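You operate a simulated robot arm through the tools that you are given. There is no shell and no other tool. Be economical: measure what you need, move in short steps, check, and stop when the job is done.

You are at the controls of a simulated two-armed robot. One attempt, no reset.

TASK
Take the 50 kHz short blue probe from the plywood table and put it in the blue rinse tray. Put the bright metal cylinder from the plywood table on top of the wide disc on the top of the curing bench. Press the heat button two times. Switch the fan switch on. Stack the grey mould of mix labelled "0.83 kg" from the long steel bench on top of the grey mould of mix that says "0.63 kg". Take the black mould marked "LOT 3" from the top of the casting bench and leave it on the green plate. Open the blue drawer of the side bench, take the blue hand brush from the front of the rack's top and put it inside and shut the drawer again. The order is free. Set down upright: short blue probe, bright metal cylinder, black mould.

It is judged by the outcome, as a careful person would: the job done as asked, and still so three seconds after it is handed in. It fails if anything else is knocked over, pushed out of place, dropped, spilled or broken.

THE ROBOT
Two 6-joint arms with two-finger grippers on one trunk, on a base that drives. Base frame: it is fixed to the floor where the robot stands at the start and does not move with it; the origin is under the middle of the robot, x ahead of it, y to its left, z up. Lengths are in mm, angles in degrees, forces in N, time in s.
The left shoulder is at the start at [60, 143, 900], the right one opposite. With the tool pointing down near the work surface each hand reaches from about 320 to 720 mm from the robot's upright axis, wherever it stands, measured 20 degrees to its own side. Places, roughly: black mould [-1250, 3750, 1000]; blue drawer of the side bench [4300, -3600, 800]; blue drawer of the side bench inside [4300, -3700, 800]; blue hand brush (9x5x5 cm) [3200, 600, 1200]; blue rinse tray (21x19 cm) [540, 3520, 920]; bright metal cylinder (5x5x10 cm) [900, 400, 900]; fan switch [-1500, -700, 800]; green plate (9x9x1 cm) [-1200, 1900, 800]; grey mould of mix [500, 3000, 1000]; heat button [-1000, 700, 800]; short blue probe [500, 0, 1000]; wide disc [-1250, 500, 750]. Payload 2.45 kg a hand.
The tool frame of a hand sits at the grasp point between the pads (the TCP): z along the fingers, y along the line on which they close. The tips reach 26 mm beyond it. The gripper opens to 96 mm. The gripper's body begins 69 mm behind the TCP.
Orientation is that of the tool frame in the base frame, as a unit quaternion [x, y, z, w]. With the fingers straight down and closing along the base's y, the tool's x points along the base's -x, its y along +y and its z along -z.

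THE INTERFACE
- The arms move only by the tool play_rows. It takes "left_commands", "right_commands" or both (then of equal length, played together; a hand with none holds still); each is a list of rows, each an object (a shift or turn left out is 0, a gripper value left out holds the last) with "xyz": the shift along the base's x, y, z in mm, a list of three; "turn": the turn, a rotation vector about the base's x, y, z in degrees, a list of three. In form: [{"xyz": [dx, dy, dz], "turn": [wx, wy, wz]}, ...]. A call has 1 to 20 rows; each row shifts and turns the commanded pose from where the row before left it. "left_jaw" and "right_jaw" are, for a hand that has rows, the opening, from 0 (shut) to 1 (fully open), set as the call begins (left out, the last holds). Each row takes 0.2 s and may step no farther than 50 mm and 8.6 degrees from the row before; otherwise, or with a gripper value out of range, the whole call is refused. A pose out of reach is approached as far as the arm can. The call stops where the force on the tool passes 40 N (or 10 N more than at its start, if that is more) or the arm is blocked; 0.2 s more then pass. Each finger halts on what it meets, pressing with about 27 N; the grip force reading is that of the motor and also rises with nothing between the fingers. The clock runs only during rows and for 0.2 s after the last one: add rows that do not move to give the fingers time. It gives the time, the measured TCP pose, the force on the tool (base axes), the opening and the grip force at its end, in the units of the frame above (readings bear some noise), with the torque about the TCP (base axes, N m) and any sound that the robot's microphone picked up.
- Cameras (640 x 400 px; columns grow to the right, rows downward): "scene" is now at [132.6, 27.1, 1501.7]; the picture's right is [0.35, -0.94, -0.00], its down [-0.72, -0.27, -0.64] and it looks along [0.60, 0.23, -0.77] (base axes); focal length 280 px, centre (320, 200). "left" rides on the left gripper at [82, -3, -98] in its tool frame; the picture's right is [0.04, 1.00, 0.00], its down [-0.73, 0.03, -0.68] and it looks along [-0.68, 0.03, 0.73] (tool axes); focal length 256 px, centre (320, 200). "right" rides on the right gripper at [81, 3, -98] in its tool frame; the picture's right is [-0.04, 1.00, 0.00], its down [-0.73, -0.03, -0.68] and it looks along [-0.68, -0.03, 0.73] (tool axes); focal length 256 px, centre (320, 200). There is no depth. A picture from a camera that has moved, and an enlarged one, comes with that camera's place and axes in the base frame and with its lens.
- snapshot(camera): a new picture of that camera. No time passes.
- lift_body(by): slides the trunk up (or, below 0, down) by that many mm; the arms and the scene camera ride with it, the base frame stays. It gives what a move gives, with no picture.
- steer(legs): drives the robot by 1 to 6 legs, each [ahead, turn to the left] in mm and degrees, along the robot's own axes; the way and the turn of a leg run together, so that a leg with both is an arc; at most 1500 mm and 180 degrees a leg. The arms and the cameras ride along, it lands a little off, and it stops where it bumps. It gives what a move gives.
- aim_head(pan, tilt): turns the head with the scene camera to pan (to the left, within 86 degrees either way) and tilt (down, from -29 to 69), counted from straight ahead of the robot. It gives what a move gives.
- zoom(camera, box): a new picture of the part [left, top, right, bottom] of that camera's present view, enlarged. No time passes.
- job_done(): hands the job in; it is judged then, once.

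Go step by step. Nothing tells you exact positions but the pictures and the camera data: compare them with the known pose of the tool, close in by small moves and look again before you grip or let go. The budget is 207 turns and 202 pictures, counting those below and the enlarged ones. Unless the task says otherwise, let go and move clear before handing in.

The tools are called after "Call:" as name(argument=value, ...) on one line, values as JSON. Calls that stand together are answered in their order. play_rows: Moves the arms, as the interface text tells. Its arguments: {"type":"object","properties":{"left_commands":{"type":"array","items":{"type":"object","properties":{"xyz":{"type":"array","items":{"type":"number"}},"turn":{"type":"array","items":{"type":"number"}}}}},"left_jaw":{"type":"number"},"right_commands":{"type":"array","items":{"type":"object","properties":{"xyz":{"type":"array","items":{"type":"number"}},"turn":{"type":"array","items":{"type":"number"}}}}},"right_jaw":{"type":"number"}},"required":[]} The other tools are called the same way: lift_body (by) slides the trunk up or down; steer (legs) drives the base; aim_head (pan, tilt) turns the head that bears the scene camera; snapshot (camera) takes a picture; zoom (camera, box) takes an enlarged picture of a part of a camera's view; job_done () hands the job in.

At the start:

```text
time_s: 0.0
left_tool_pos: [380.7, 342.5, 1136.9]
left_tcp_rot: [0.0, 1.0, 0.0, 0.0]
left_contact_force: [0.2, 0.7, 0.4]
left_torque: [-0.01, 0.06, 0.03]
left_gripper_width: 96.3
left_grip_force: 0.1
right_tool_pos: [370.6, -20.5, 1144.3]
right_tcp_rot: [-0.001, 1.0, 0.0, 0.0]
right_contact_force: [-0.1, 0.3, 0.0]
right_torque: [-0.02, 0.0, 0.06]
right_gripper_width: 95.9
right_grip_force: 0.1
trunk travel left (down, up): [-525.0, 65.0]
robot x, y, heading: [-0.5, 0.3, 0.0]
head pan, tilt: [20.7, 50.4]
```

scene: 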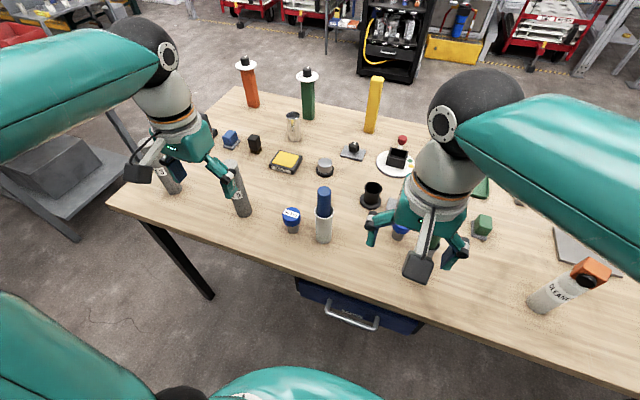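
right: 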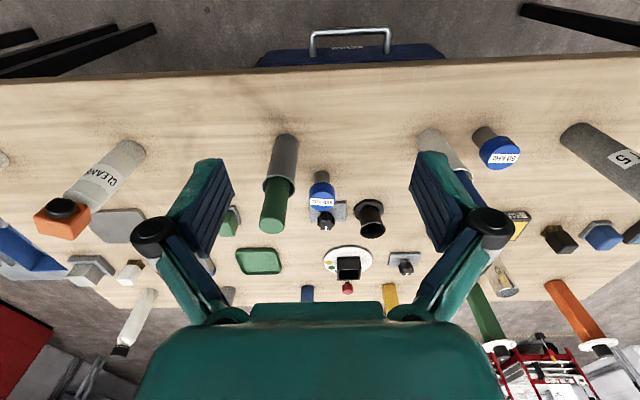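
left: 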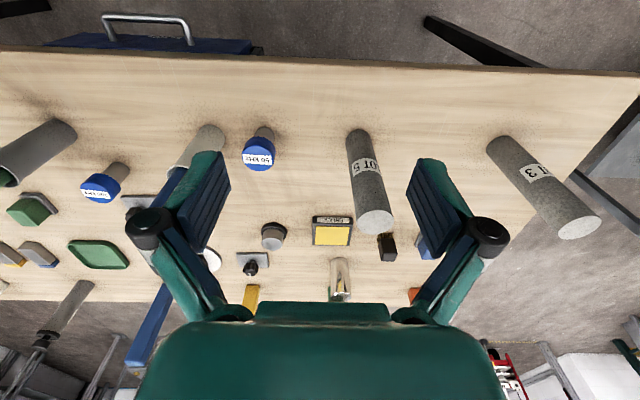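

I see the plywood table with two blue-capped probes bearing labels; I need to read them. I zoom on both.

Call:
zoom(camera="right", box=[260, 110, 540, 285])

Call:
zoom(camera="left", box=[60, 110, 380, 310])

```text
2.29 times, centred on (400, 198) of right
camera zoom: at [289.2, -18.6, 1242.3], right [0.04, 1.0, 0.0], down [0.73, -0.03, 0.68], along [0.68, -0.03, -0.73], focal length 585 px, centre (137, 206)
```

zoom: 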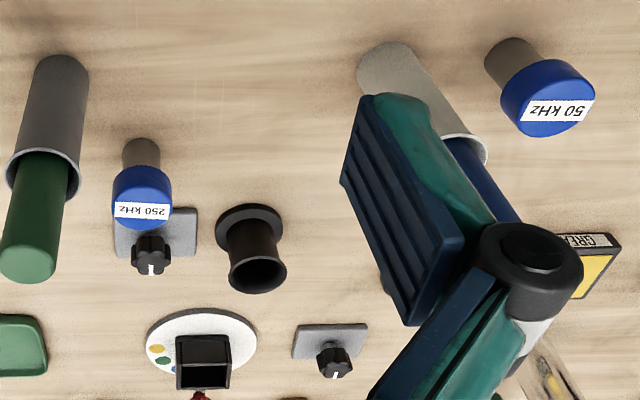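

```text
2.00 times, centred on (220, 210) of left
camera zoom: at [299.7, 337.4, 1235.1], right [-0.04, 1.0, 0.0], down [0.73, 0.03, 0.68], along [0.68, 0.03, -0.73], focal length 512 px, centre (520, 180)
```

zoom: 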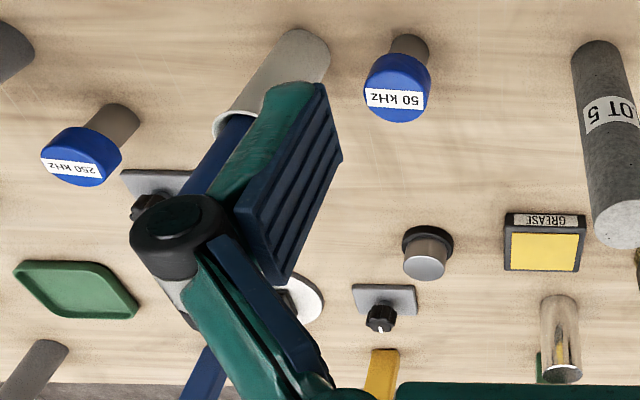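

The 50 kHz probe cap is at about [519, 253, 900], the table near z 840, and the bright cylinder near [905, 418]. I look around before moving.

Call:
aim_head(pan=80, tilt=15)

Call:
snapshot(camera="scene")

Call:
aim_head(pan=0, tilt=20)

Call:
snapshot(camera="scene")

Call:
aim_head(pan=-80, tilt=15)

Call:
snapshot(camera="scene")

Call:
aim_head(pan=40, tilt=50)

Call:
snapshot(camera="scene")

```text
time_s: 1.3
left_tool_pos: [380.6, 341.8, 1137.7]
left_tcp_rot: [0.0, 1.0, 0.0, 0.0]
left_contact_force: [0.5, -0.3, -0.1]
left_torque: [-0.02, 0.01, 0.0]
left_gripper_width: 95.9
left_grip_force: 0.0
right_tool_pos: [370.5, -21.9, 1145.1]
right_tcp_rot: [-0.001, 1.0, 0.0, 0.001]
right_contact_force: [0.8, 0.3, 0.8]
right_torque: [-0.04, -0.02, -0.01]
right_gripper_width: 96.0
right_grip_force: 0.1
trunk travel left (down, up): [-525.0, 65.0]
robot x, y, heading: [2.0, 0.4, -0.1]
head pan, tilt: [80.0, 15.0]
```

```text
196 pictures are left
camera scene: at [77.2, 92.0, 1555.9], right [0.98, -0.17, 0.0], down [-0.05, -0.26, -0.97], along [0.17, 0.95, -0.26], focal length 280 px, centre (320, 200)
```

scene: 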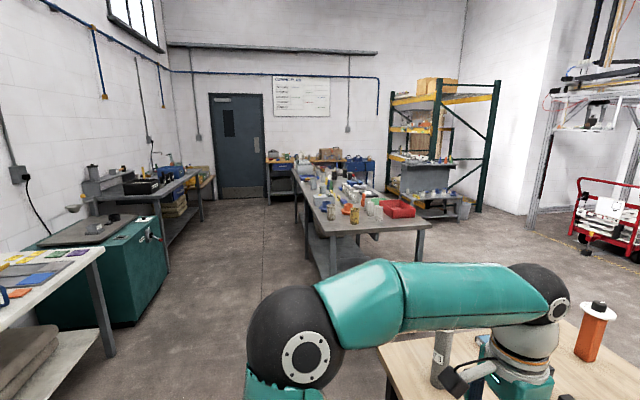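

```text
time_s: 2.8
left_tool_pos: [380.3, 341.6, 1137.6]
left_tcp_rot: [-0.001, 1.0, 0.001, 0.0]
left_contact_force: [-0.1, 0.1, 0.3]
left_torque: [-0.01, 0.03, -0.02]
left_gripper_width: 95.9
left_grip_force: 0.1
right_tool_pos: [371.1, -21.7, 1144.2]
right_tcp_rot: [-0.001, 1.0, 0.0, 0.0]
right_contact_force: [-0.3, 0.2, 1.0]
right_torque: [0.01, -0.01, -0.03]
right_gripper_width: 95.5
right_grip_force: 0.0
trunk travel left (down, up): [-525.0, 65.0]
robot x, y, heading: [-2.6, 3.4, -0.3]
head pan, tilt: [0.0, 20.0]
```

```text
195 pictures are left
camera scene: at [153.9, 0.1, 1547.8], right [0.0, -1.0, 0.0], down [-0.34, 0.0, -0.94], along [0.94, 0.0, -0.34], focal length 280 px, centre (320, 200)
```

scene: 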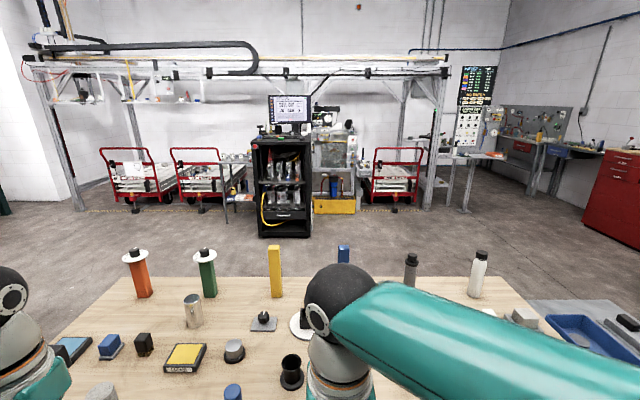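

```text
time_s: 4.3
left_tool_pos: [380.6, 342.2, 1138.0]
left_tcp_rot: [0.0, 1.0, 0.0, -0.001]
left_contact_force: [-0.5, 0.0, -0.4]
left_torque: [0.01, -0.01, 0.01]
left_gripper_width: 96.2
left_grip_force: 0.0
right_tool_pos: [369.8, -21.2, 1145.4]
right_tcp_rot: [-0.001, 1.0, 0.0, 0.001]
right_contact_force: [0.5, -0.2, 0.3]
right_torque: [0.01, 0.02, 0.04]
right_gripper_width: 96.2
right_grip_force: 0.0
trunk travel left (down, up): [-525.0, 65.0]
robot x, y, heading: [1.6, 2.6, -0.1]
head pan, tilt: [-80.0, 15.0]
```

```text
194 pictures are left
camera scene: at [77.1, -91.9, 1555.9], right [-0.98, -0.17, 0.0], down [-0.05, 0.25, -0.97], along [0.17, -0.95, -0.26], focal length 280 px, centre (320, 200)
```

scene: 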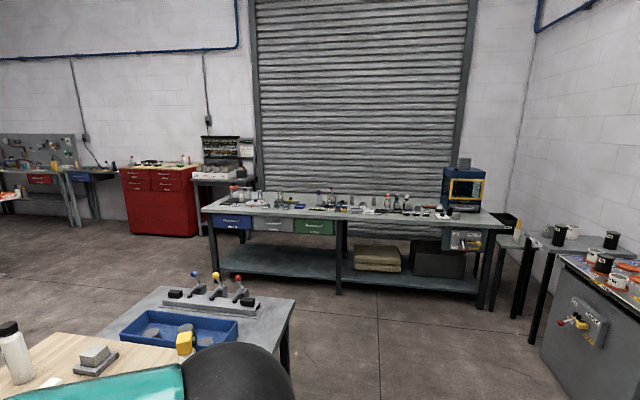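

```text
time_s: 6.3
left_tool_pos: [381.0, 342.1, 1138.0]
left_tcp_rot: [-0.001, 1.0, 0.0, 0.001]
left_contact_force: [0.7, 0.6, 0.4]
left_torque: [-0.03, 0.01, 0.0]
left_gripper_width: 96.3
left_grip_force: 0.1
right_tool_pos: [371.4, -21.0, 1143.4]
right_tcp_rot: [-0.001, 1.0, 0.0, 0.0]
right_contact_force: [-0.3, 0.3, -0.3]
right_torque: [0.02, 0.05, -0.02]
right_gripper_width: 95.8
right_grip_force: 0.1
trunk travel left (down, up): [-525.0, 65.0]
robot x, y, heading: [1.8, -0.9, -0.0]
head pan, tilt: [40.0, 50.0]
```

```text
193 pictures are left
camera scene: at [119.9, 49.5, 1502.2], right [0.64, -0.77, 0.0], down [-0.59, -0.49, -0.64], along [0.49, 0.41, -0.77], focal length 280 px, centre (320, 200)
```

scene: 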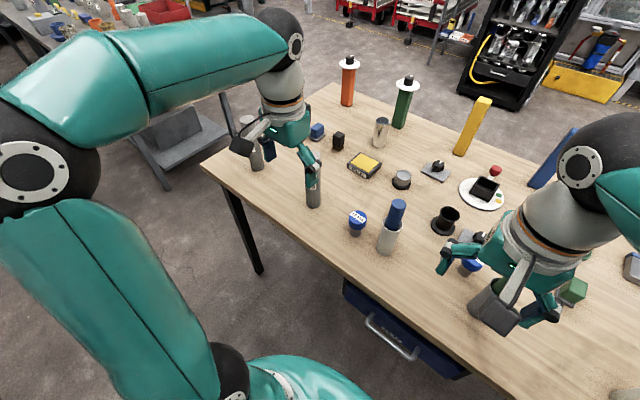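

I see the layout: plywood table ahead, long steel bench to the far left, benches behind-left. I zoom on the probe to fix its height before gripping.

Call:
zoom(camera="scene", box=[280, 130, 440, 270])

```text
2.86 times, centred on (360, 200) of scene
camera zoom: at [119.9, 49.5, 1502.2], right [0.64, -0.77, 0.0], down [-0.59, -0.49, -0.64], along [0.49, 0.41, -0.77], focal length 800 px, centre (206, 200)
```

zoom: 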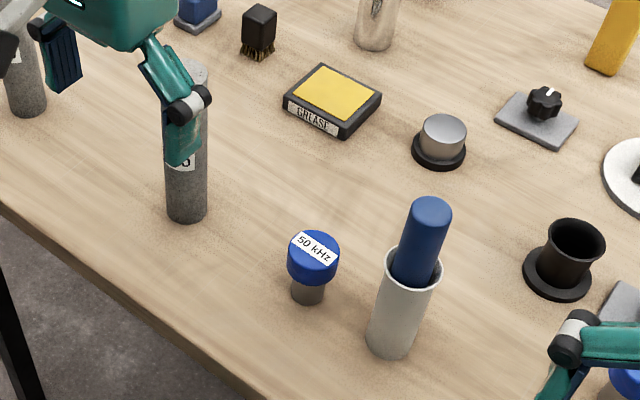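

The probe cap top is at about [520, 254, 900], with the label on top. I bring the left hand above it, turning so the fingers close nearly along x, away from the tall probe beside it.

Call:
play_rows(left_commands=[{"xyz": [17.4, -11, -16], "turn": [0, 0, -8]}, {"xyz": [17.4, -11, -16], "turn": [0, 0, -8]}, {"xyz": [17.4, -11, -16], "turn": [0, 0, -8]}, {"xyz": [17.4, -11, -16], "turn": [0, 0, -8]}, {"xyz": [17.4, -11, -16], "turn": [0, 0, -8]}, {"xyz": [17.4, -11, -16], "turn": [0, 0, -8]}, {"xyz": [17.4, -11, -16], "turn": [0, 0, -8]}, {"xyz": [17.4, -11, -16], "turn": [0, 0, -8]}, {"xyz": [0, 0, 0]}], left_jaw=1)

Call:
snapshot(camera="left")

Call:
zoom(camera="scene", box=[280, 130, 440, 270])

```text
time_s: 8.3
left_tool_pos: [519.9, 254.1, 1009.2]
left_tcp_rot: [0.53, 0.848, 0.0, 0.0]
left_contact_force: [-0.2, 0.4, 0.3]
left_torque: [-0.02, 0.03, 0.04]
left_gripper_width: 96.1
left_grip_force: 0.0
right_tool_pos: [371.7, -21.0, 1144.5]
right_tcp_rot: [0.0, 1.0, 0.0, 0.0]
right_contact_force: [-0.4, -0.2, -1.0]
right_torque: [0.0, -0.03, 0.02]
right_gripper_width: 96.2
right_grip_force: 0.0
trunk travel left (down, up): [-525.0, 65.0]
robot x, y, heading: [-1.7, -1.0, -0.2]
head pan, tilt: [40.0, 50.0]
```

```text
191 pictures are left
camera left: at [481.4, 324.8, 1106.7], right [0.88, 0.47, 0.0], down [0.35, -0.65, 0.68], along [0.32, -0.6, -0.73], focal length 256 px, centre (320, 200)
```

left: 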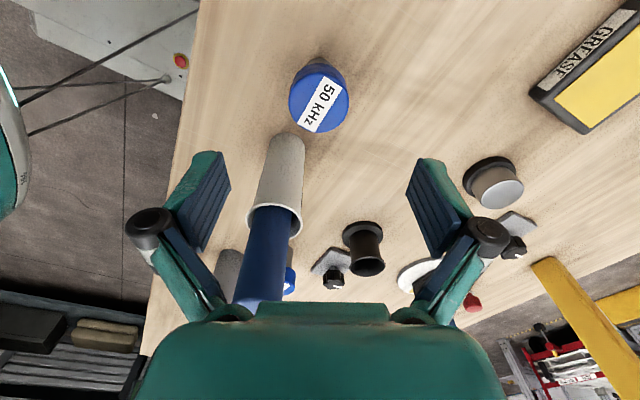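

```text
2.86 times, centred on (360, 200) of scene
camera zoom: at [119.4, 49.6, 1502.2], right [0.64, -0.77, 0.0], down [-0.59, -0.49, -0.64], along [0.49, 0.41, -0.77], focal length 800 px, centre (206, 200)
```

zoom: 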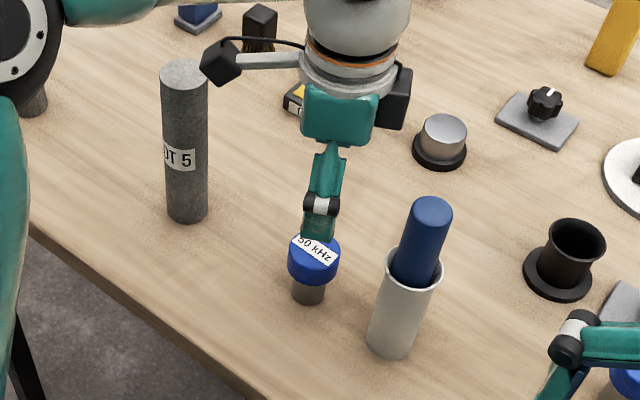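

The hand is centred over the cap. I lower and close.

Call:
play_rows(left_commands=[{"xyz": [-1, 1, -25]}, {"xyz": [0, 0, -25]}, {"xyz": [0, 0, -25]}, {"xyz": [0, 0, -25]}, {"xyz": [0, 0, -22]}, {"xyz": [0, 0, 0]}])

Call:
play_rows(left_commands=[{"xyz": [0, 0, 0]}, {"xyz": [0, 0, 0]}, {"xyz": [0, 0, 0]}, {"xyz": [0, 0, 0]}], left_jaw=0)

Call:
snapshot(camera="left")

```text
time_s: 9.8
left_tool_pos: [518.1, 256.5, 886.5]
left_tcp_rot: [0.529, 0.848, 0.0, 0.0]
left_contact_force: [-0.1, 0.4, 0.5]
left_torque: [0.02, -0.01, -0.01]
left_gripper_width: 95.8
left_grip_force: 0.0
right_tool_pos: [369.6, -21.0, 1145.0]
right_tcp_rot: [0.0, 1.0, -0.001, -0.001]
right_contact_force: [0.4, 0.7, 0.3]
right_torque: [-0.02, 0.0, 0.0]
right_gripper_width: 95.8
right_grip_force: 0.1
trunk travel left (down, up): [-525.0, 65.0]
robot x, y, heading: [0.4, -1.6, -0.1]
head pan, tilt: [40.0, 50.0]
```

```text
time_s: 10.8
left_tool_pos: [518.3, 256.9, 887.5]
left_tcp_rot: [0.529, 0.848, 0.0, 0.0]
left_contact_force: [-0.6, 0.7, -0.7]
left_torque: [0.02, 0.0, 0.01]
left_gripper_width: 45.9
left_grip_force: 27.1
right_tool_pos: [371.1, -22.0, 1145.5]
right_tcp_rot: [-0.001, 1.0, 0.0, 0.0]
right_contact_force: [0.0, -0.1, 0.0]
right_torque: [0.01, -0.01, 0.01]
right_gripper_width: 95.8
right_grip_force: 0.0
trunk travel left (down, up): [-525.0, 65.0]
robot x, y, heading: [1.6, -2.2, -0.1]
head pan, tilt: [40.0, 50.0]
```

```text
189 pictures are left
camera left: at [480.2, 326.8, 986.1], right [0.88, 0.48, 0.0], down [0.35, -0.65, 0.68], along [0.32, -0.6, -0.73], focal length 256 px, centre (320, 200)
```

left: 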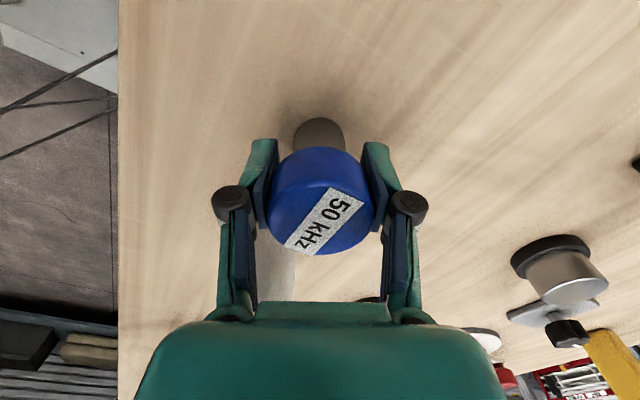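

The 50 kHz probe is gripped (46 mm). I lift it and bring it back to the carrying pose, then look down at my own base footprint.

Call:
play_rows(left_commands=[{"xyz": [0, 0, 30]}, {"xyz": [0, 0, 40]}, {"xyz": [0, 0, 45]}, {"xyz": [0, 0, 45]}, {"xyz": [0, 0, 45]}, {"xyz": [0, 0, 45]}, {"xyz": [-17, 11, 0], "turn": [0, 0, 8]}, {"xyz": [-17, 11, 0], "turn": [0, 0, 8]}, {"xyz": [-17, 11, 0], "turn": [0, 0, 8]}, {"xyz": [-17, 11, 0], "turn": [0, 0, 8]}, {"xyz": [-17, 11, 0], "turn": [0, 0, 8]}, {"xyz": [-17, 11, 0], "turn": [0, 0, 8]}, {"xyz": [-17, 11, 0], "turn": [0, 0, 8]}, {"xyz": [-17, 11, 0], "turn": [0, 0, 8]}])

Call:
aim_head(pan=0, tilt=69)

Call:
snapshot(camera="scene")

```text
time_s: 13.8
left_tool_pos: [382.5, 343.0, 1136.0]
left_tcp_rot: [-0.002, 1.0, 0.0, 0.0]
left_contact_force: [-0.4, -0.4, -0.9]
left_torque: [-0.01, -0.03, -0.01]
left_gripper_width: 45.4
left_grip_force: 27.0
right_tool_pos: [372.2, -20.3, 1144.9]
right_tcp_rot: [-0.001, 1.0, 0.0, 0.0]
right_contact_force: [-0.8, -0.5, 1.1]
right_torque: [-0.01, -0.03, 0.02]
right_gripper_width: 96.1
right_grip_force: 0.1
trunk travel left (down, up): [-525.0, 65.0]
robot x, y, heading: [-1.0, 1.0, 0.0]
head pan, tilt: [40.0, 50.0]
```

```text
time_s: 14.8
left_tool_pos: [383.9, 341.8, 1135.2]
left_tcp_rot: [-0.001, 1.0, 0.0, 0.0]
left_contact_force: [0.3, 0.3, -1.0]
left_torque: [0.01, 0.01, 0.02]
left_gripper_width: 45.5
left_grip_force: 27.2
right_tool_pos: [370.7, -21.5, 1144.2]
right_tcp_rot: [0.0, 1.0, 0.0, 0.001]
right_contact_force: [0.1, 0.8, -0.7]
right_torque: [-0.03, 0.04, 0.02]
right_gripper_width: 95.9
right_grip_force: 0.0
trunk travel left (down, up): [-525.0, 65.0]
robot x, y, heading: [-2.0, 2.7, -0.1]
head pan, tilt: [0.0, 68.8]
```

```text
188 pictures are left
camera scene: at [116.9, 0.2, 1480.2], right [0.0, -1.0, 0.0], down [-0.93, 0.0, -0.36], along [0.36, 0.0, -0.93], focal length 280 px, centre (320, 200)
```

scene: 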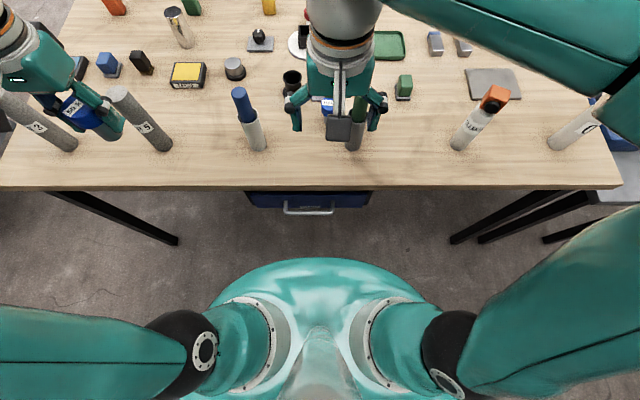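

The base reaches at most ~300 mm ahead. I'll drive round the left end to the far side of the table to take the bright cylinder with the right hand.

Call:
steer(legs=[[0, 90], [1230, 0], [0, -90], [1500, 0]])

Call:
aim_head(pan=-60, tilt=35)

Call:
snapshot(camera="scene")

```text
time_s: 18.8
left_tool_pos: [-266.2, 445.8, 1135.3]
left_tcp_rot: [-0.64, 0.768, -0.002, 0.0]
left_contact_force: [-0.5, 0.0, -2.0]
left_torque: [-0.02, -0.04, -0.01]
left_gripper_width: 45.8
left_grip_force: 26.9
right_tool_pos: [88.3, 368.2, 1145.0]
right_tcp_rot: [-0.64, 0.768, -0.001, 0.001]
right_contact_force: [-1.3, 0.9, -0.2]
right_torque: [-0.02, -0.05, 0.01]
right_gripper_width: 95.9
right_grip_force: 0.0
trunk travel left (down, up): [-525.0, 65.0]
robot x, y, heading: [49.0, -5.4, 80.9]
head pan, tilt: [0.0, 68.8]
stopped in leg 1: the robot was blocked; the commanded pose is now the measured one
```

```text
time_s: 20.1
left_tool_pos: [-264.5, 443.9, 1137.7]
left_tcp_rot: [-0.64, 0.768, 0.0, -0.001]
left_contact_force: [-0.3, 0.8, -1.6]
left_torque: [-0.01, 0.01, -0.01]
left_gripper_width: 45.7
left_grip_force: 26.8
right_tool_pos: [90.6, 365.4, 1145.8]
right_tcp_rot: [-0.64, 0.768, 0.001, -0.001]
right_contact_force: [0.5, -0.7, 0.9]
right_torque: [0.0, -0.02, -0.02]
right_gripper_width: 95.7
right_grip_force: 0.0
trunk travel left (down, up): [-525.0, 65.0]
robot x, y, heading: [48.1, -5.2, 81.4]
head pan, tilt: [-60.0, 35.0]
```

```text
187 pictures are left
camera scene: at [140.2, 86.0, 1523.9], right [0.36, -0.93, 0.0], down [-0.53, -0.21, -0.82], along [0.76, 0.3, -0.57], focal length 280 px, centre (320, 200)
```

scene: 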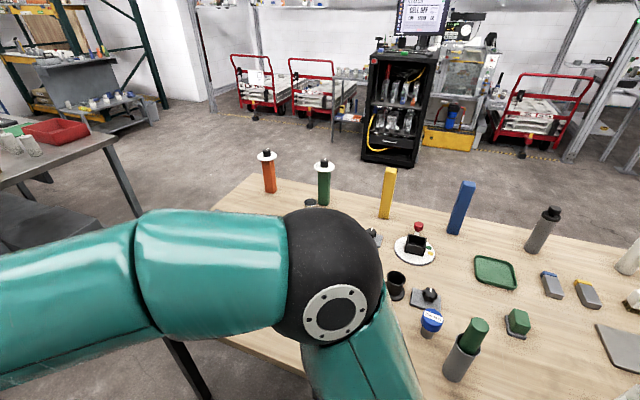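

The turn was blocked at 81°. I look for what touches before doing anything.

Call:
snapshot(camera="right")

Call:
aim_head(pan=-40, tilt=69)

Call:
snapshot(camera="scene")

Call:
aim_head(pan=60, tilt=50)

Call:
snapshot(camera="scene")

```text
186 pictures are left
camera right: at [73.1, 285.7, 1244.3], right [-0.98, 0.22, 0.0], down [0.16, 0.72, 0.68], along [0.15, 0.66, -0.73], focal length 256 px, centre (320, 200)
```

right: 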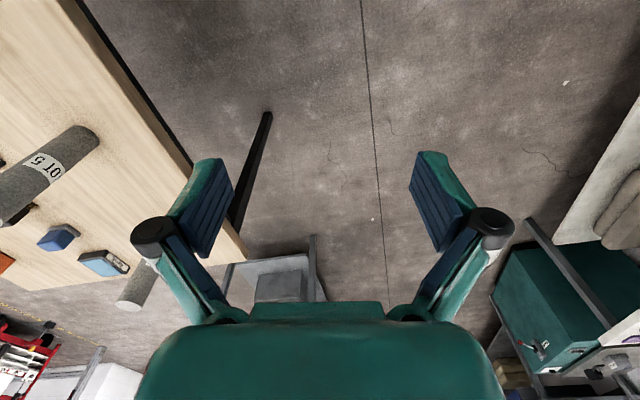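

```text
time_s: 21.1
left_tool_pos: [-264.3, 444.5, 1136.9]
left_tcp_rot: [-0.64, 0.768, 0.0, 0.0]
left_contact_force: [0.2, -0.7, -1.9]
left_torque: [-0.03, -0.01, 0.0]
left_gripper_width: 45.7
left_grip_force: 27.1
right_tool_pos: [90.9, 366.1, 1145.8]
right_tcp_rot: [-0.64, 0.769, 0.0, 0.0]
right_contact_force: [-0.1, 0.3, 0.2]
right_torque: [0.01, 0.01, -0.01]
right_gripper_width: 96.1
right_grip_force: 0.1
trunk travel left (down, up): [-525.0, 65.0]
robot x, y, heading: [51.4, -10.7, 81.5]
head pan, tilt: [-40.0, 68.8]
```

```text
185 pictures are left
camera scene: at [100.3, 90.9, 1480.3], right [0.66, -0.75, 0.0], down [-0.7, -0.61, -0.36], along [0.27, 0.24, -0.93], focal length 280 px, centre (320, 200)
```

scene: 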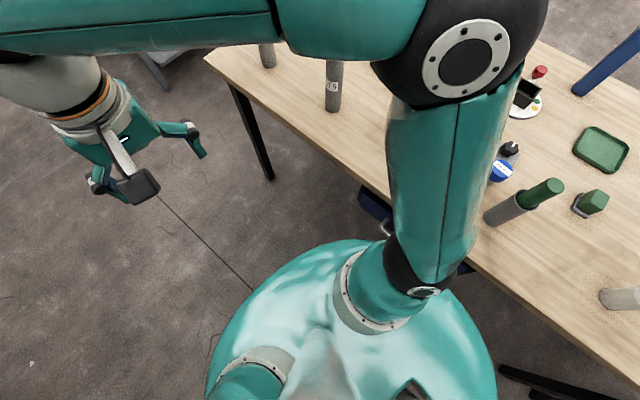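

```text
time_s: 22.8
left_tool_pos: [-264.6, 444.1, 1136.2]
left_tcp_rot: [-0.64, 0.768, -0.001, -0.001]
left_contact_force: [-0.5, 0.0, -0.6]
left_torque: [0.01, 0.01, 0.0]
left_gripper_width: 45.7
left_grip_force: 27.2
right_tool_pos: [90.5, 366.6, 1146.9]
right_tcp_rot: [-0.639, 0.769, 0.001, 0.0]
right_contact_force: [-0.1, -0.4, -0.3]
right_torque: [-0.03, -0.02, 0.02]
right_gripper_width: 96.0
right_grip_force: 0.1
trunk travel left (down, up): [-525.0, 65.0]
robot x, y, heading: [48.1, -5.2, 81.3]
head pan, tilt: [60.0, 50.0]
```

```text
184 pictures are left
camera scene: at [-1.8, 102.3, 1502.2], right [0.63, 0.78, 0.0], down [0.6, -0.48, -0.64], along [-0.5, 0.4, -0.77], focal length 280 px, centre (320, 200)
```

scene: 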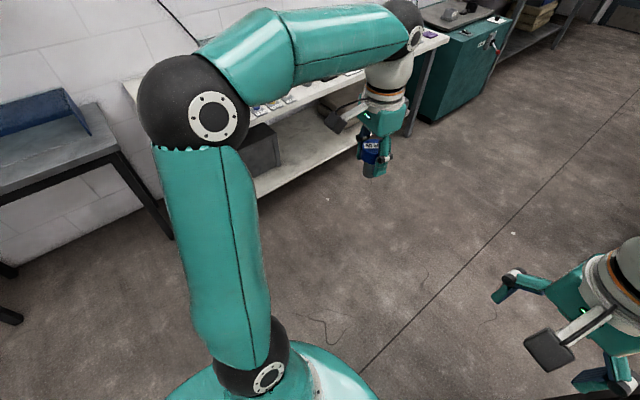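

Right side of the base seems to have met the table's drawer front or handle. I turn back, reverse away from the table, and check it.

Call:
steer(legs=[[0, -40], [-150, 0]])

Call:
aim_head(pan=-40, tilt=45)

Call:
snapshot(camera="scene")

```text
time_s: 26.3
left_tool_pos: [-19.7, 443.0, 1137.5]
left_tcp_rot: [-0.343, 0.939, -0.001, 0.001]
left_contact_force: [-1.8, 0.7, -1.0]
left_torque: [0.02, -0.08, -0.04]
left_gripper_width: 45.7
left_grip_force: 27.1
right_tool_pos: [204.1, 155.4, 1147.4]
right_tcp_rot: [-0.343, 0.939, 0.0, 0.002]
right_contact_force: [-0.2, 1.5, 0.7]
right_torque: [0.0, -0.1, 0.01]
right_gripper_width: 96.4
right_grip_force: 0.1
trunk travel left (down, up): [-525.0, 65.0]
robot x, y, heading: [-69.7, -91.5, 42.0]
head pan, tilt: [60.0, 50.0]
```

```text
time_s: 28.0
left_tool_pos: [-16.7, 443.7, 1137.7]
left_tcp_rot: [-0.343, 0.939, 0.0, -0.001]
left_contact_force: [-0.6, 0.3, -1.1]
left_torque: [-0.03, 0.04, -0.03]
left_gripper_width: 45.9
left_grip_force: 26.8
right_tool_pos: [208.4, 155.7, 1145.6]
right_tcp_rot: [-0.343, 0.939, 0.001, 0.0]
right_contact_force: [0.3, -0.8, 0.3]
right_torque: [-0.01, 0.02, -0.02]
right_gripper_width: 95.9
right_grip_force: 0.1
trunk travel left (down, up): [-525.0, 65.0]
robot x, y, heading: [-72.6, -93.3, 41.9]
head pan, tilt: [-40.0, 45.0]
```

```text
183 pictures are left
camera scene: at [55.4, -49.8, 1509.1], right [0.03, -1.0, 0.0], down [-0.71, -0.02, -0.71], along [0.71, 0.02, -0.71], focal length 280 px, centre (320, 200)
```

scene: 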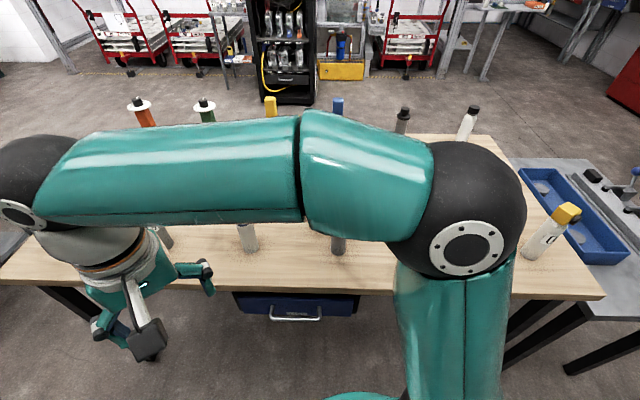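

The table looks undisturbed. Now farther from the table, I turn left and drive along it.

Call:
steer(legs=[[0, 50], [1320, 0]])

```text
time_s: 37.2
left_tool_pos: [-461.7, 1601.8, 1137.7]
left_tcp_rot: [-0.7, 0.715, -0.001, -0.001]
left_contact_force: [-0.2, 0.7, -1.4]
left_torque: [-0.03, -0.01, 0.03]
left_gripper_width: 45.7
left_grip_force: 26.7
right_tool_pos: [-98.5, 1581.4, 1145.6]
right_tcp_rot: [-0.7, 0.714, 0.001, -0.001]
right_contact_force: [0.3, 0.1, -0.1]
right_torque: [0.01, 0.0, -0.04]
right_gripper_width: 96.0
right_grip_force: 0.0
trunk travel left (down, up): [-525.0, 65.0]
robot x, y, heading: [-94.8, 1206.3, 90.6]
head pan, tilt: [-40.0, 45.0]
```

I check the gap between the table and the long bench before driving through.

Call:
steer(legs=[[0, -90.6]])

Call:
aim_head(pan=0, tilt=45)

Call:
snapshot(camera="scene")

```text
time_s: 41.2
left_tool_pos: [237.5, 1637.0, 1139.7]
left_tcp_rot: [-0.076, 0.997, 0.001, -0.001]
left_contact_force: [0.5, 0.1, -1.0]
left_torque: [0.06, 0.01, 0.02]
left_gripper_width: 45.6
left_grip_force: 27.0
right_tool_pos: [279.9, 1275.0, 1147.8]
right_tcp_rot: [-0.075, 0.997, 0.002, 0.0]
right_contact_force: [0.4, -0.4, 0.5]
right_torque: [0.09, 0.05, -0.02]
right_gripper_width: 96.0
right_grip_force: 0.1
trunk travel left (down, up): [-525.0, 65.0]
robot x, y, heading: [-99.2, 1254.8, 8.8]
head pan, tilt: [-40.0, 45.0]
stopped in leg 1: the robot was blocked; the commanded pose is now the measured one
```

```text
time_s: 42.3
left_tool_pos: [235.9, 1639.2, 1139.8]
left_tcp_rot: [-0.076, 0.997, 0.0, -0.001]
left_contact_force: [-0.2, 0.4, -1.8]
left_torque: [0.02, -0.02, 0.01]
left_gripper_width: 45.5
left_grip_force: 26.8
right_tool_pos: [279.0, 1278.6, 1148.3]
right_tcp_rot: [-0.075, 0.997, 0.001, 0.0]
right_contact_force: [0.1, 0.2, 0.5]
right_torque: [0.04, 0.01, 0.01]
right_gripper_width: 96.1
right_grip_force: 0.2
trunk travel left (down, up): [-525.0, 65.0]
robot x, y, heading: [-99.0, 1255.1, 9.0]
head pan, tilt: [0.0, 45.0]
```

```text
182 pictures are left
camera scene: at [41.5, 1277.4, 1509.1], right [0.16, -0.99, 0.0], down [-0.7, -0.11, -0.71], along [0.7, 0.11, -0.71], focal length 280 px, centre (320, 200)
```

scene: 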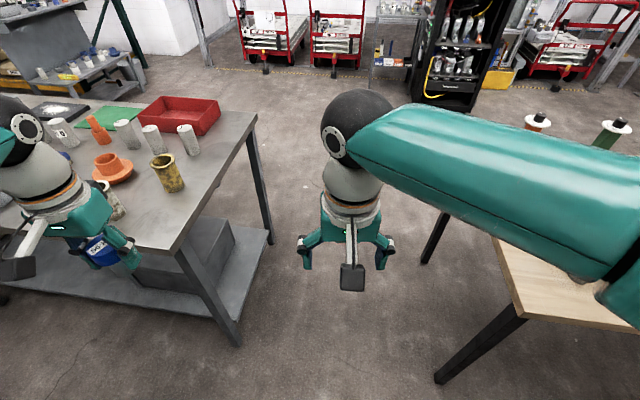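

Both 90° turns stopped at 81° with nothing near, so it seems a limit of long turns; I'll use shorter ones. I tuck the left hand inward and drive through the gap.

Call:
play_rows(left_commands=[{"xyz": [0, -45, 10]}, {"xyz": [0, -45, 10]}, {"xyz": [0, -40, 10]}])

Call:
steer(legs=[[0, -10.5], [800, 0]])

```text
time_s: 43.1
left_tool_pos: [236.2, 1509.0, 1167.4]
left_tcp_rot: [-0.076, 0.997, 0.0, 0.0]
left_contact_force: [-0.2, -0.9, -1.6]
left_torque: [0.0, -0.01, 0.01]
left_gripper_width: 45.5
left_grip_force: 26.9
right_tool_pos: [279.4, 1278.0, 1146.8]
right_tcp_rot: [-0.075, 0.997, 0.001, 0.001]
right_contact_force: [-0.5, 0.4, 0.2]
right_torque: [0.05, 0.05, 0.0]
right_gripper_width: 95.8
right_grip_force: 0.0
trunk travel left (down, up): [-525.0, 65.0]
robot x, y, heading: [-98.8, 1254.4, 9.1]
head pan, tilt: [0.0, 45.0]
```

```text
time_s: 48.2
left_tool_pos: [1073.9, 1432.2, 1167.9]
left_tcp_rot: [0.01, 1.0, 0.001, -0.001]
left_contact_force: [0.2, -0.8, -1.2]
left_torque: [0.02, 0.02, -0.04]
left_gripper_width: 45.8
left_grip_force: 27.0
right_tool_pos: [1076.4, 1197.5, 1147.6]
right_tcp_rot: [0.011, 1.0, 0.001, 0.0]
right_contact_force: [-0.6, 0.2, 0.7]
right_torque: [0.01, 0.02, -0.02]
right_gripper_width: 95.9
right_grip_force: 0.0
trunk travel left (down, up): [-525.0, 65.0]
robot x, y, heading: [701.1, 1242.2, -0.9]
head pan, tilt: [0.0, 45.0]
```

I continue to x≈1530 and turn to face -y in two half turns.

Call:
steer(legs=[[830, 0], [0, -45], [0, -45]])

```text
time_s: 57.0
left_tool_pos: [1739.0, 855.9, 1169.0]
left_tcp_rot: [0.69, 0.724, 0.002, -0.001]
left_contact_force: [-1.2, 0.1, -0.6]
left_torque: [0.04, -0.08, -0.01]
left_gripper_width: 45.8
left_grip_force: 26.7
right_tool_pos: [1503.8, 838.1, 1148.1]
right_tcp_rot: [0.691, 0.723, 0.002, 0.001]
right_contact_force: [-1.2, 0.7, 0.7]
right_torque: [0.02, -0.06, -0.01]
right_gripper_width: 96.0
right_grip_force: 0.0
trunk travel left (down, up): [-525.0, 65.0]
robot x, y, heading: [1576.1, 1226.1, -88.7]
head pan, tilt: [0.0, 45.0]
stopped in leg 3: the robot was blocked; the commanded pose is now the measured one
```

Now facing -y at x≈1576. I drive along the far side and look toward the table.

Call:
steer(legs=[[930, 0]])

Call:
steer(legs=[[0, -30], [0, -30], [0, -30]])

Call:
aim_head(pan=0, tilt=55)

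Call:
snapshot(camera="scene")

Call:
snapshot(camera="right")

```text
time_s: 62.0
left_tool_pos: [1765.5, -84.2, 1170.4]
left_tcp_rot: [0.69, 0.724, 0.0, -0.001]
left_contact_force: [0.0, 0.1, -1.5]
left_torque: [0.02, -0.02, 0.01]
left_gripper_width: 45.8
left_grip_force: 27.0
right_tool_pos: [1530.2, -102.0, 1149.1]
right_tcp_rot: [0.69, 0.724, 0.0, -0.001]
right_contact_force: [0.2, 0.3, 0.1]
right_torque: [0.04, -0.03, 0.0]
right_gripper_width: 96.1
right_grip_force: 0.1
trunk travel left (down, up): [-525.0, 65.0]
robot x, y, heading: [1600.0, 282.1, -88.4]
head pan, tilt: [0.0, 45.0]
```

```text
time_s: 67.4
left_tool_pos: [1230.0, 112.7, 1172.0]
left_tcp_rot: [1.0, 0.031, 0.001, 0.002]
left_contact_force: [-0.4, 1.0, -1.7]
left_torque: [-0.09, 0.0, 0.02]
left_gripper_width: 45.7
left_grip_force: 27.2
right_tool_pos: [1206.5, 349.0, 1148.2]
right_tcp_rot: [0.999, 0.032, 0.001, 0.001]
right_contact_force: [0.0, 0.6, -0.3]
right_torque: [-0.09, 0.03, 0.02]
right_gripper_width: 96.0
right_grip_force: 0.0
trunk travel left (down, up): [-525.0, 65.0]
robot x, y, heading: [1590.4, 229.1, -179.2]
head pan, tilt: [0.0, 45.0]
stopped in leg 3: the robot was blocked; the commanded pose is now the measured one
```

```text
time_s: 68.1
left_tool_pos: [1228.6, 108.7, 1171.1]
left_tcp_rot: [1.0, 0.03, 0.001, -0.001]
left_contact_force: [0.1, 0.2, -1.6]
left_torque: [0.0, -0.01, 0.01]
left_gripper_width: 45.5
left_grip_force: 27.0
right_tool_pos: [1207.8, 343.6, 1149.0]
right_tcp_rot: [0.999, 0.032, 0.001, 0.0]
right_contact_force: [0.0, 1.4, -0.7]
right_torque: [0.0, 0.02, 0.01]
right_gripper_width: 95.8
right_grip_force: 0.1
trunk travel left (down, up): [-525.0, 65.0]
robot x, y, heading: [1594.5, 227.5, -179.2]
head pan, tilt: [0.0, 55.0]
```

```text
181 pictures are left
camera scene: at [1462.4, 225.3, 1495.7], right [-0.02, 1.0, 0.0], down [0.82, 0.01, -0.57], along [-0.57, -0.01, -0.82], focal length 280 px, centre (320, 200)
```

scene: 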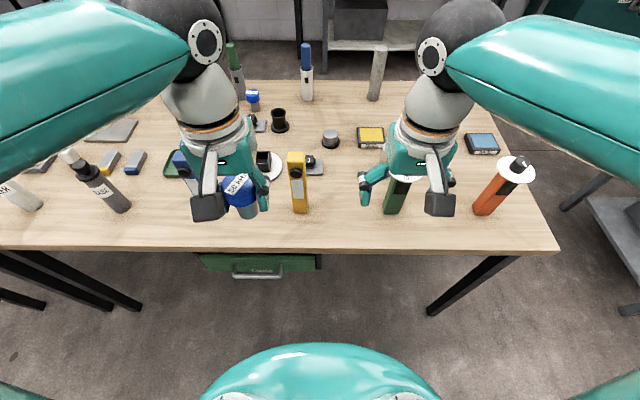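

```text
180 pictures are left
camera right: at [1289.3, 345.2, 1247.8], right [0.02, -1.0, 0.0], down [-0.74, -0.02, 0.68], along [-0.68, -0.02, -0.74], focal length 256 px, centre (320, 200)
```

right: 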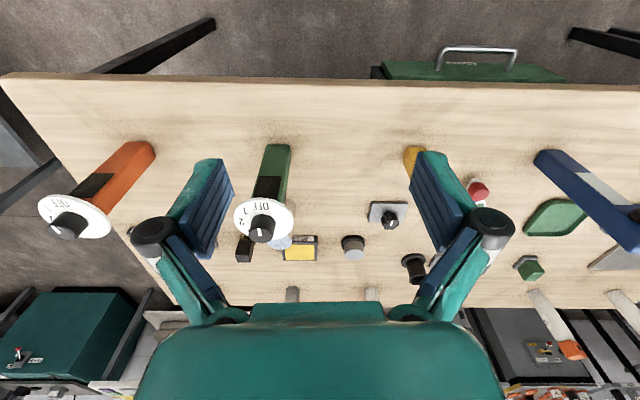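

The cylinder hides right behind the green rotary post. I edge 65 mm closer and raise the right hand over, rotating so its camera is clear of the post.

Call:
steer(legs=[[65, 0]])

Call:
play_rows(right_commands=[{"xyz": [-20, 0, 15], "turn": [0, 0, 8]}, {"xyz": [-30, 9, 5], "turn": [0, 0, 8]}, {"xyz": [-30, 9, 0], "turn": [0, 0, 8]}, {"xyz": [-30, 9, 0], "turn": [0, 0, 8]}, {"xyz": [-30, 9, 0], "turn": [0, 0, 8]}, {"xyz": [-30, 9, 0], "turn": [0, 0, 8]}, {"xyz": [-30, 9, 0], "turn": [0, 0, 8]}, {"xyz": [-30, 9, 0], "turn": [0, 0, 8]}], right_jaw=1)

Call:
snapshot(camera="right")

Call:
snapshot(camera="scene")

```text
time_s: 69.1
left_tool_pos: [1161.8, 108.5, 1170.0]
left_tcp_rot: [1.0, 0.031, 0.002, 0.001]
left_contact_force: [-0.5, 1.1, -0.9]
left_torque: [-0.03, -0.08, 0.0]
left_gripper_width: 45.4
left_grip_force: 27.1
right_tool_pos: [1139.5, 342.8, 1148.9]
right_tcp_rot: [0.999, 0.032, 0.002, 0.0]
right_contact_force: [-0.7, 0.3, -0.2]
right_torque: [-0.02, -0.04, 0.03]
right_gripper_width: 96.1
right_grip_force: 0.1
trunk travel left (down, up): [-525.0, 65.0]
robot x, y, heading: [1528.9, 222.7, -179.0]
head pan, tilt: [0.0, 55.0]
```

```text
time_s: 70.9
left_tool_pos: [1165.3, 109.6, 1171.2]
left_tcp_rot: [0.999, 0.032, 0.0, 0.001]
left_contact_force: [0.5, -0.8, -1.0]
left_torque: [-0.06, 0.0, 0.03]
left_gripper_width: 45.6
left_grip_force: 27.0
right_tool_pos: [938.3, 403.0, 1155.6]
right_tcp_rot: [0.83, 0.558, 0.001, 0.001]
right_contact_force: [0.0, -0.1, -0.2]
right_torque: [-0.01, 0.05, -0.03]
right_gripper_width: 96.2
right_grip_force: 0.1
right hand out of reach, approached as far as the arm can: row 7, 8
trunk travel left (down, up): [-525.0, 65.0]
robot x, y, heading: [1526.2, 225.7, -178.9]
head pan, tilt: [0.0, 55.0]
```

```text
179 pictures are left
camera right: at [972.3, 477.7, 1254.9], right [0.91, -0.41, 0.0], down [-0.31, -0.67, 0.68], along [-0.28, -0.62, -0.74], focal length 256 px, centre (320, 200)
```

right: 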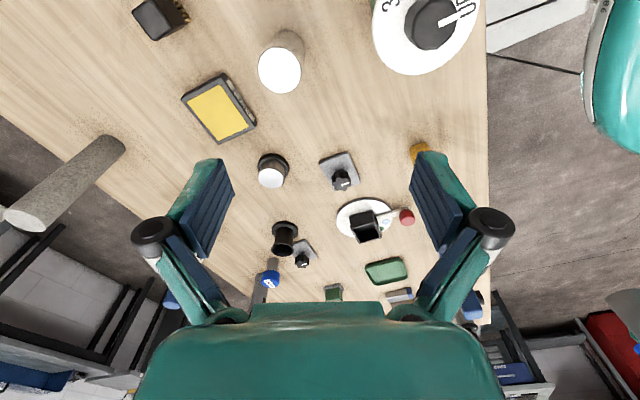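

```text
178 pictures are left
camera scene: at [1397.3, 224.6, 1495.8], right [-0.02, 1.0, 0.0], down [0.82, 0.01, -0.57], along [-0.57, -0.01, -0.82], focal length 280 px, centre (320, 200)
```

scene: 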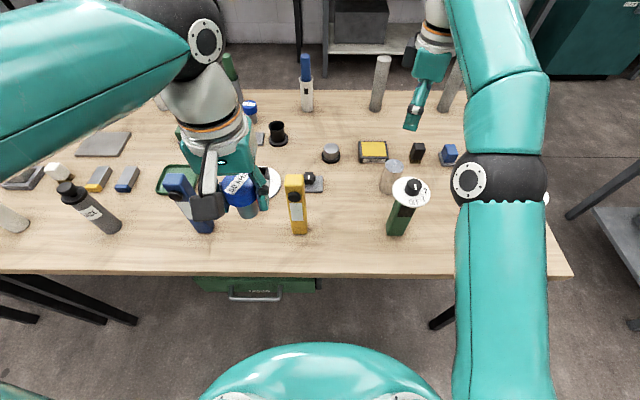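

The cylinder is at about [895, 414], top ~940. The hand was too high to reach that far; I lower a bit and measure.

Call:
play_rows(right_commands=[{"xyz": [-7, 4, -30]}, {"xyz": [-7, 4, -30]}, {"xyz": [0, 0, -20]}, {"xyz": [0, 0, 0]}])

Call:
snapshot(camera="right")

Call:
snapshot(camera="scene")

```text
time_s: 71.9
left_tool_pos: [1163.0, 108.9, 1170.4]
left_tcp_rot: [0.999, 0.032, 0.001, 0.0]
left_contact_force: [0.2, 0.3, -1.5]
left_torque: [-0.01, -0.02, -0.02]
left_gripper_width: 45.8
left_grip_force: 26.7
right_tool_pos: [923.5, 410.9, 1074.8]
right_tcp_rot: [0.831, 0.557, 0.001, -0.001]
right_contact_force: [-0.1, 0.8, -0.4]
right_torque: [-0.01, 0.0, 0.02]
right_gripper_width: 96.2
right_grip_force: 0.0
trunk travel left (down, up): [-525.0, 65.0]
robot x, y, heading: [1531.7, 223.8, -179.0]
head pan, tilt: [0.0, 55.0]
```

```text
177 pictures are left
camera right: at [956.7, 484.6, 1173.5], right [0.91, -0.42, 0.0], down [-0.31, -0.67, 0.68], along [-0.28, -0.62, -0.74], focal length 256 px, centre (320, 200)
```

right: 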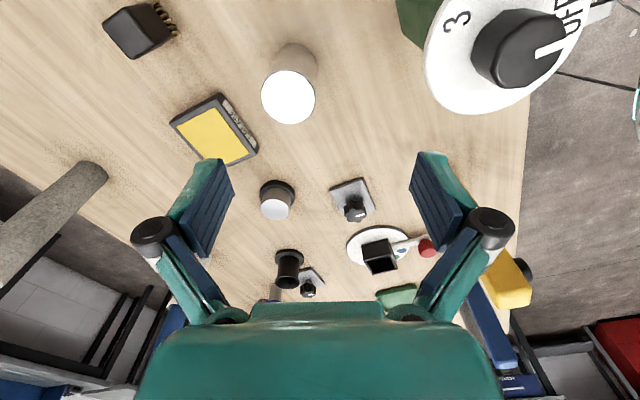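

```text
176 pictures are left
camera scene: at [1395.9, 224.0, 1495.6], right [-0.02, 1.0, 0.0], down [0.82, 0.01, -0.57], along [-0.57, -0.01, -0.82], focal length 280 px, centre (320, 200)
```

scene: 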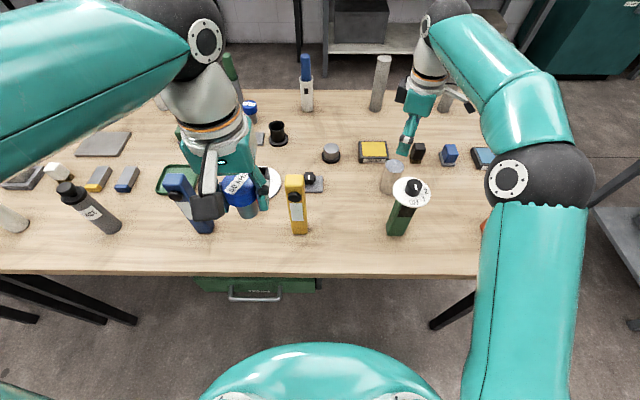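

Cylinder confirmed at [895, 417]; the elbow is well above the posts. I align, descend and check.

Call:
play_rows(right_commands=[{"xyz": [-14, 3, 0]}, {"xyz": [-14, 3, 0]}, {"xyz": [0, 0, -30]}, {"xyz": [0, 0, -30]}, {"xyz": [0, 0, -30]}, {"xyz": [0, 0, 0]}])

Call:
snapshot(camera="right")

Call:
zoom(camera="scene", box=[320, 60, 560, 250])

```text
time_s: 73.3
left_tool_pos: [1163.2, 109.0, 1170.9]
left_tcp_rot: [1.0, 0.031, 0.001, 0.0]
left_contact_force: [0.1, -0.4, -0.7]
left_torque: [0.0, -0.02, 0.0]
left_gripper_width: 45.7
left_grip_force: 27.4
right_tool_pos: [896.5, 417.2, 986.0]
right_tcp_rot: [0.831, 0.557, 0.001, -0.001]
right_contact_force: [-0.1, -0.1, 1.1]
right_torque: [0.0, -0.03, 0.02]
right_gripper_width: 96.3
right_grip_force: 0.0
trunk travel left (down, up): [-525.0, 65.0]
robot x, y, heading: [1526.8, 226.1, -179.0]
head pan, tilt: [0.0, 55.0]
```

```text
175 pictures are left
camera right: at [930.3, 490.8, 1083.8], right [0.91, -0.42, 0.0], down [-0.31, -0.67, 0.68], along [-0.28, -0.62, -0.74], focal length 256 px, centre (320, 200)
```

right: 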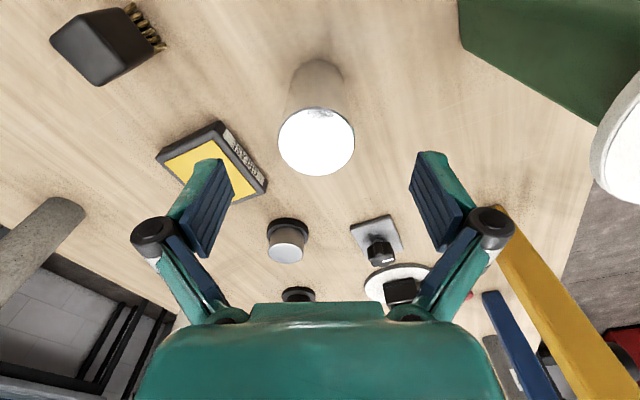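

```text
2.11 times, centred on (440, 155) of scene
camera zoom: at [1396.0, 223.9, 1495.6], right [-0.02, 1.0, 0.0], down [0.82, 0.01, -0.57], along [-0.57, -0.01, -0.82], focal length 589 px, centre (67, 295)
```

zoom: 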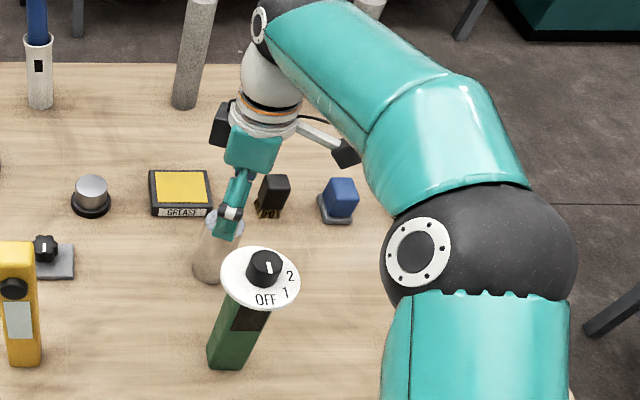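

Centred. I descend to grip height and close.

Call:
play_rows(right_commands=[{"xyz": [-1, 0, -30]}, {"xyz": [0, 0, -30]}, {"xyz": [0, 0, -22]}, {"xyz": [0, 0, 0]}])

Call:
play_rows(right_commands=[{"xyz": [0, 0, 0]}, {"xyz": [0, 0, 0]}, {"xyz": [0, 0, 0]}, {"xyz": [0, 0, 0]}], right_jaw=0)

Call:
snapshot(camera="right")

```text
time_s: 74.3
left_tool_pos: [1163.4, 107.8, 1170.2]
left_tcp_rot: [0.999, 0.032, 0.001, 0.0]
left_contact_force: [-0.4, -0.4, -0.3]
left_torque: [-0.03, -0.02, 0.01]
left_gripper_width: 45.6
left_grip_force: 27.0
right_tool_pos: [897.2, 417.7, 902.9]
right_tcp_rot: [0.83, 0.557, 0.001, -0.001]
right_contact_force: [0.5, 1.1, -0.3]
right_torque: [0.01, 0.01, 0.0]
right_gripper_width: 96.2
right_grip_force: 0.0
trunk travel left (down, up): [-525.0, 65.0]
robot x, y, heading: [1528.8, 226.3, -179.2]
head pan, tilt: [0.0, 55.0]
```

```text
time_s: 75.3
left_tool_pos: [1163.0, 108.1, 1171.6]
left_tcp_rot: [1.0, 0.031, 0.001, 0.001]
left_contact_force: [0.2, 0.5, -0.9]
left_torque: [-0.02, -0.02, 0.02]
left_gripper_width: 45.7
left_grip_force: 26.6
right_tool_pos: [896.4, 419.1, 903.3]
right_tcp_rot: [0.831, 0.557, 0.001, 0.0]
right_contact_force: [-1.3, 1.2, 2.8]
right_torque: [0.07, 0.09, -0.04]
right_gripper_width: 49.6
right_grip_force: 27.0
trunk travel left (down, up): [-525.0, 65.0]
robot x, y, heading: [1529.0, 227.1, -178.8]
head pan, tilt: [0.0, 55.0]
```

```text
173 pictures are left
camera right: at [930.3, 492.3, 1001.9], right [0.91, -0.42, 0.0], down [-0.31, -0.67, 0.68], along [-0.28, -0.62, -0.73], focal length 256 px, centre (320, 200)
```

right: 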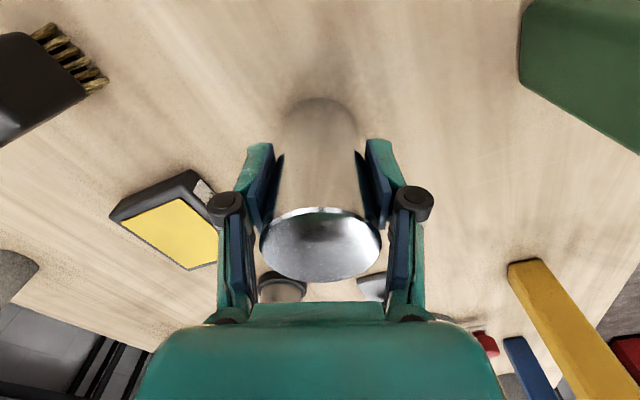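

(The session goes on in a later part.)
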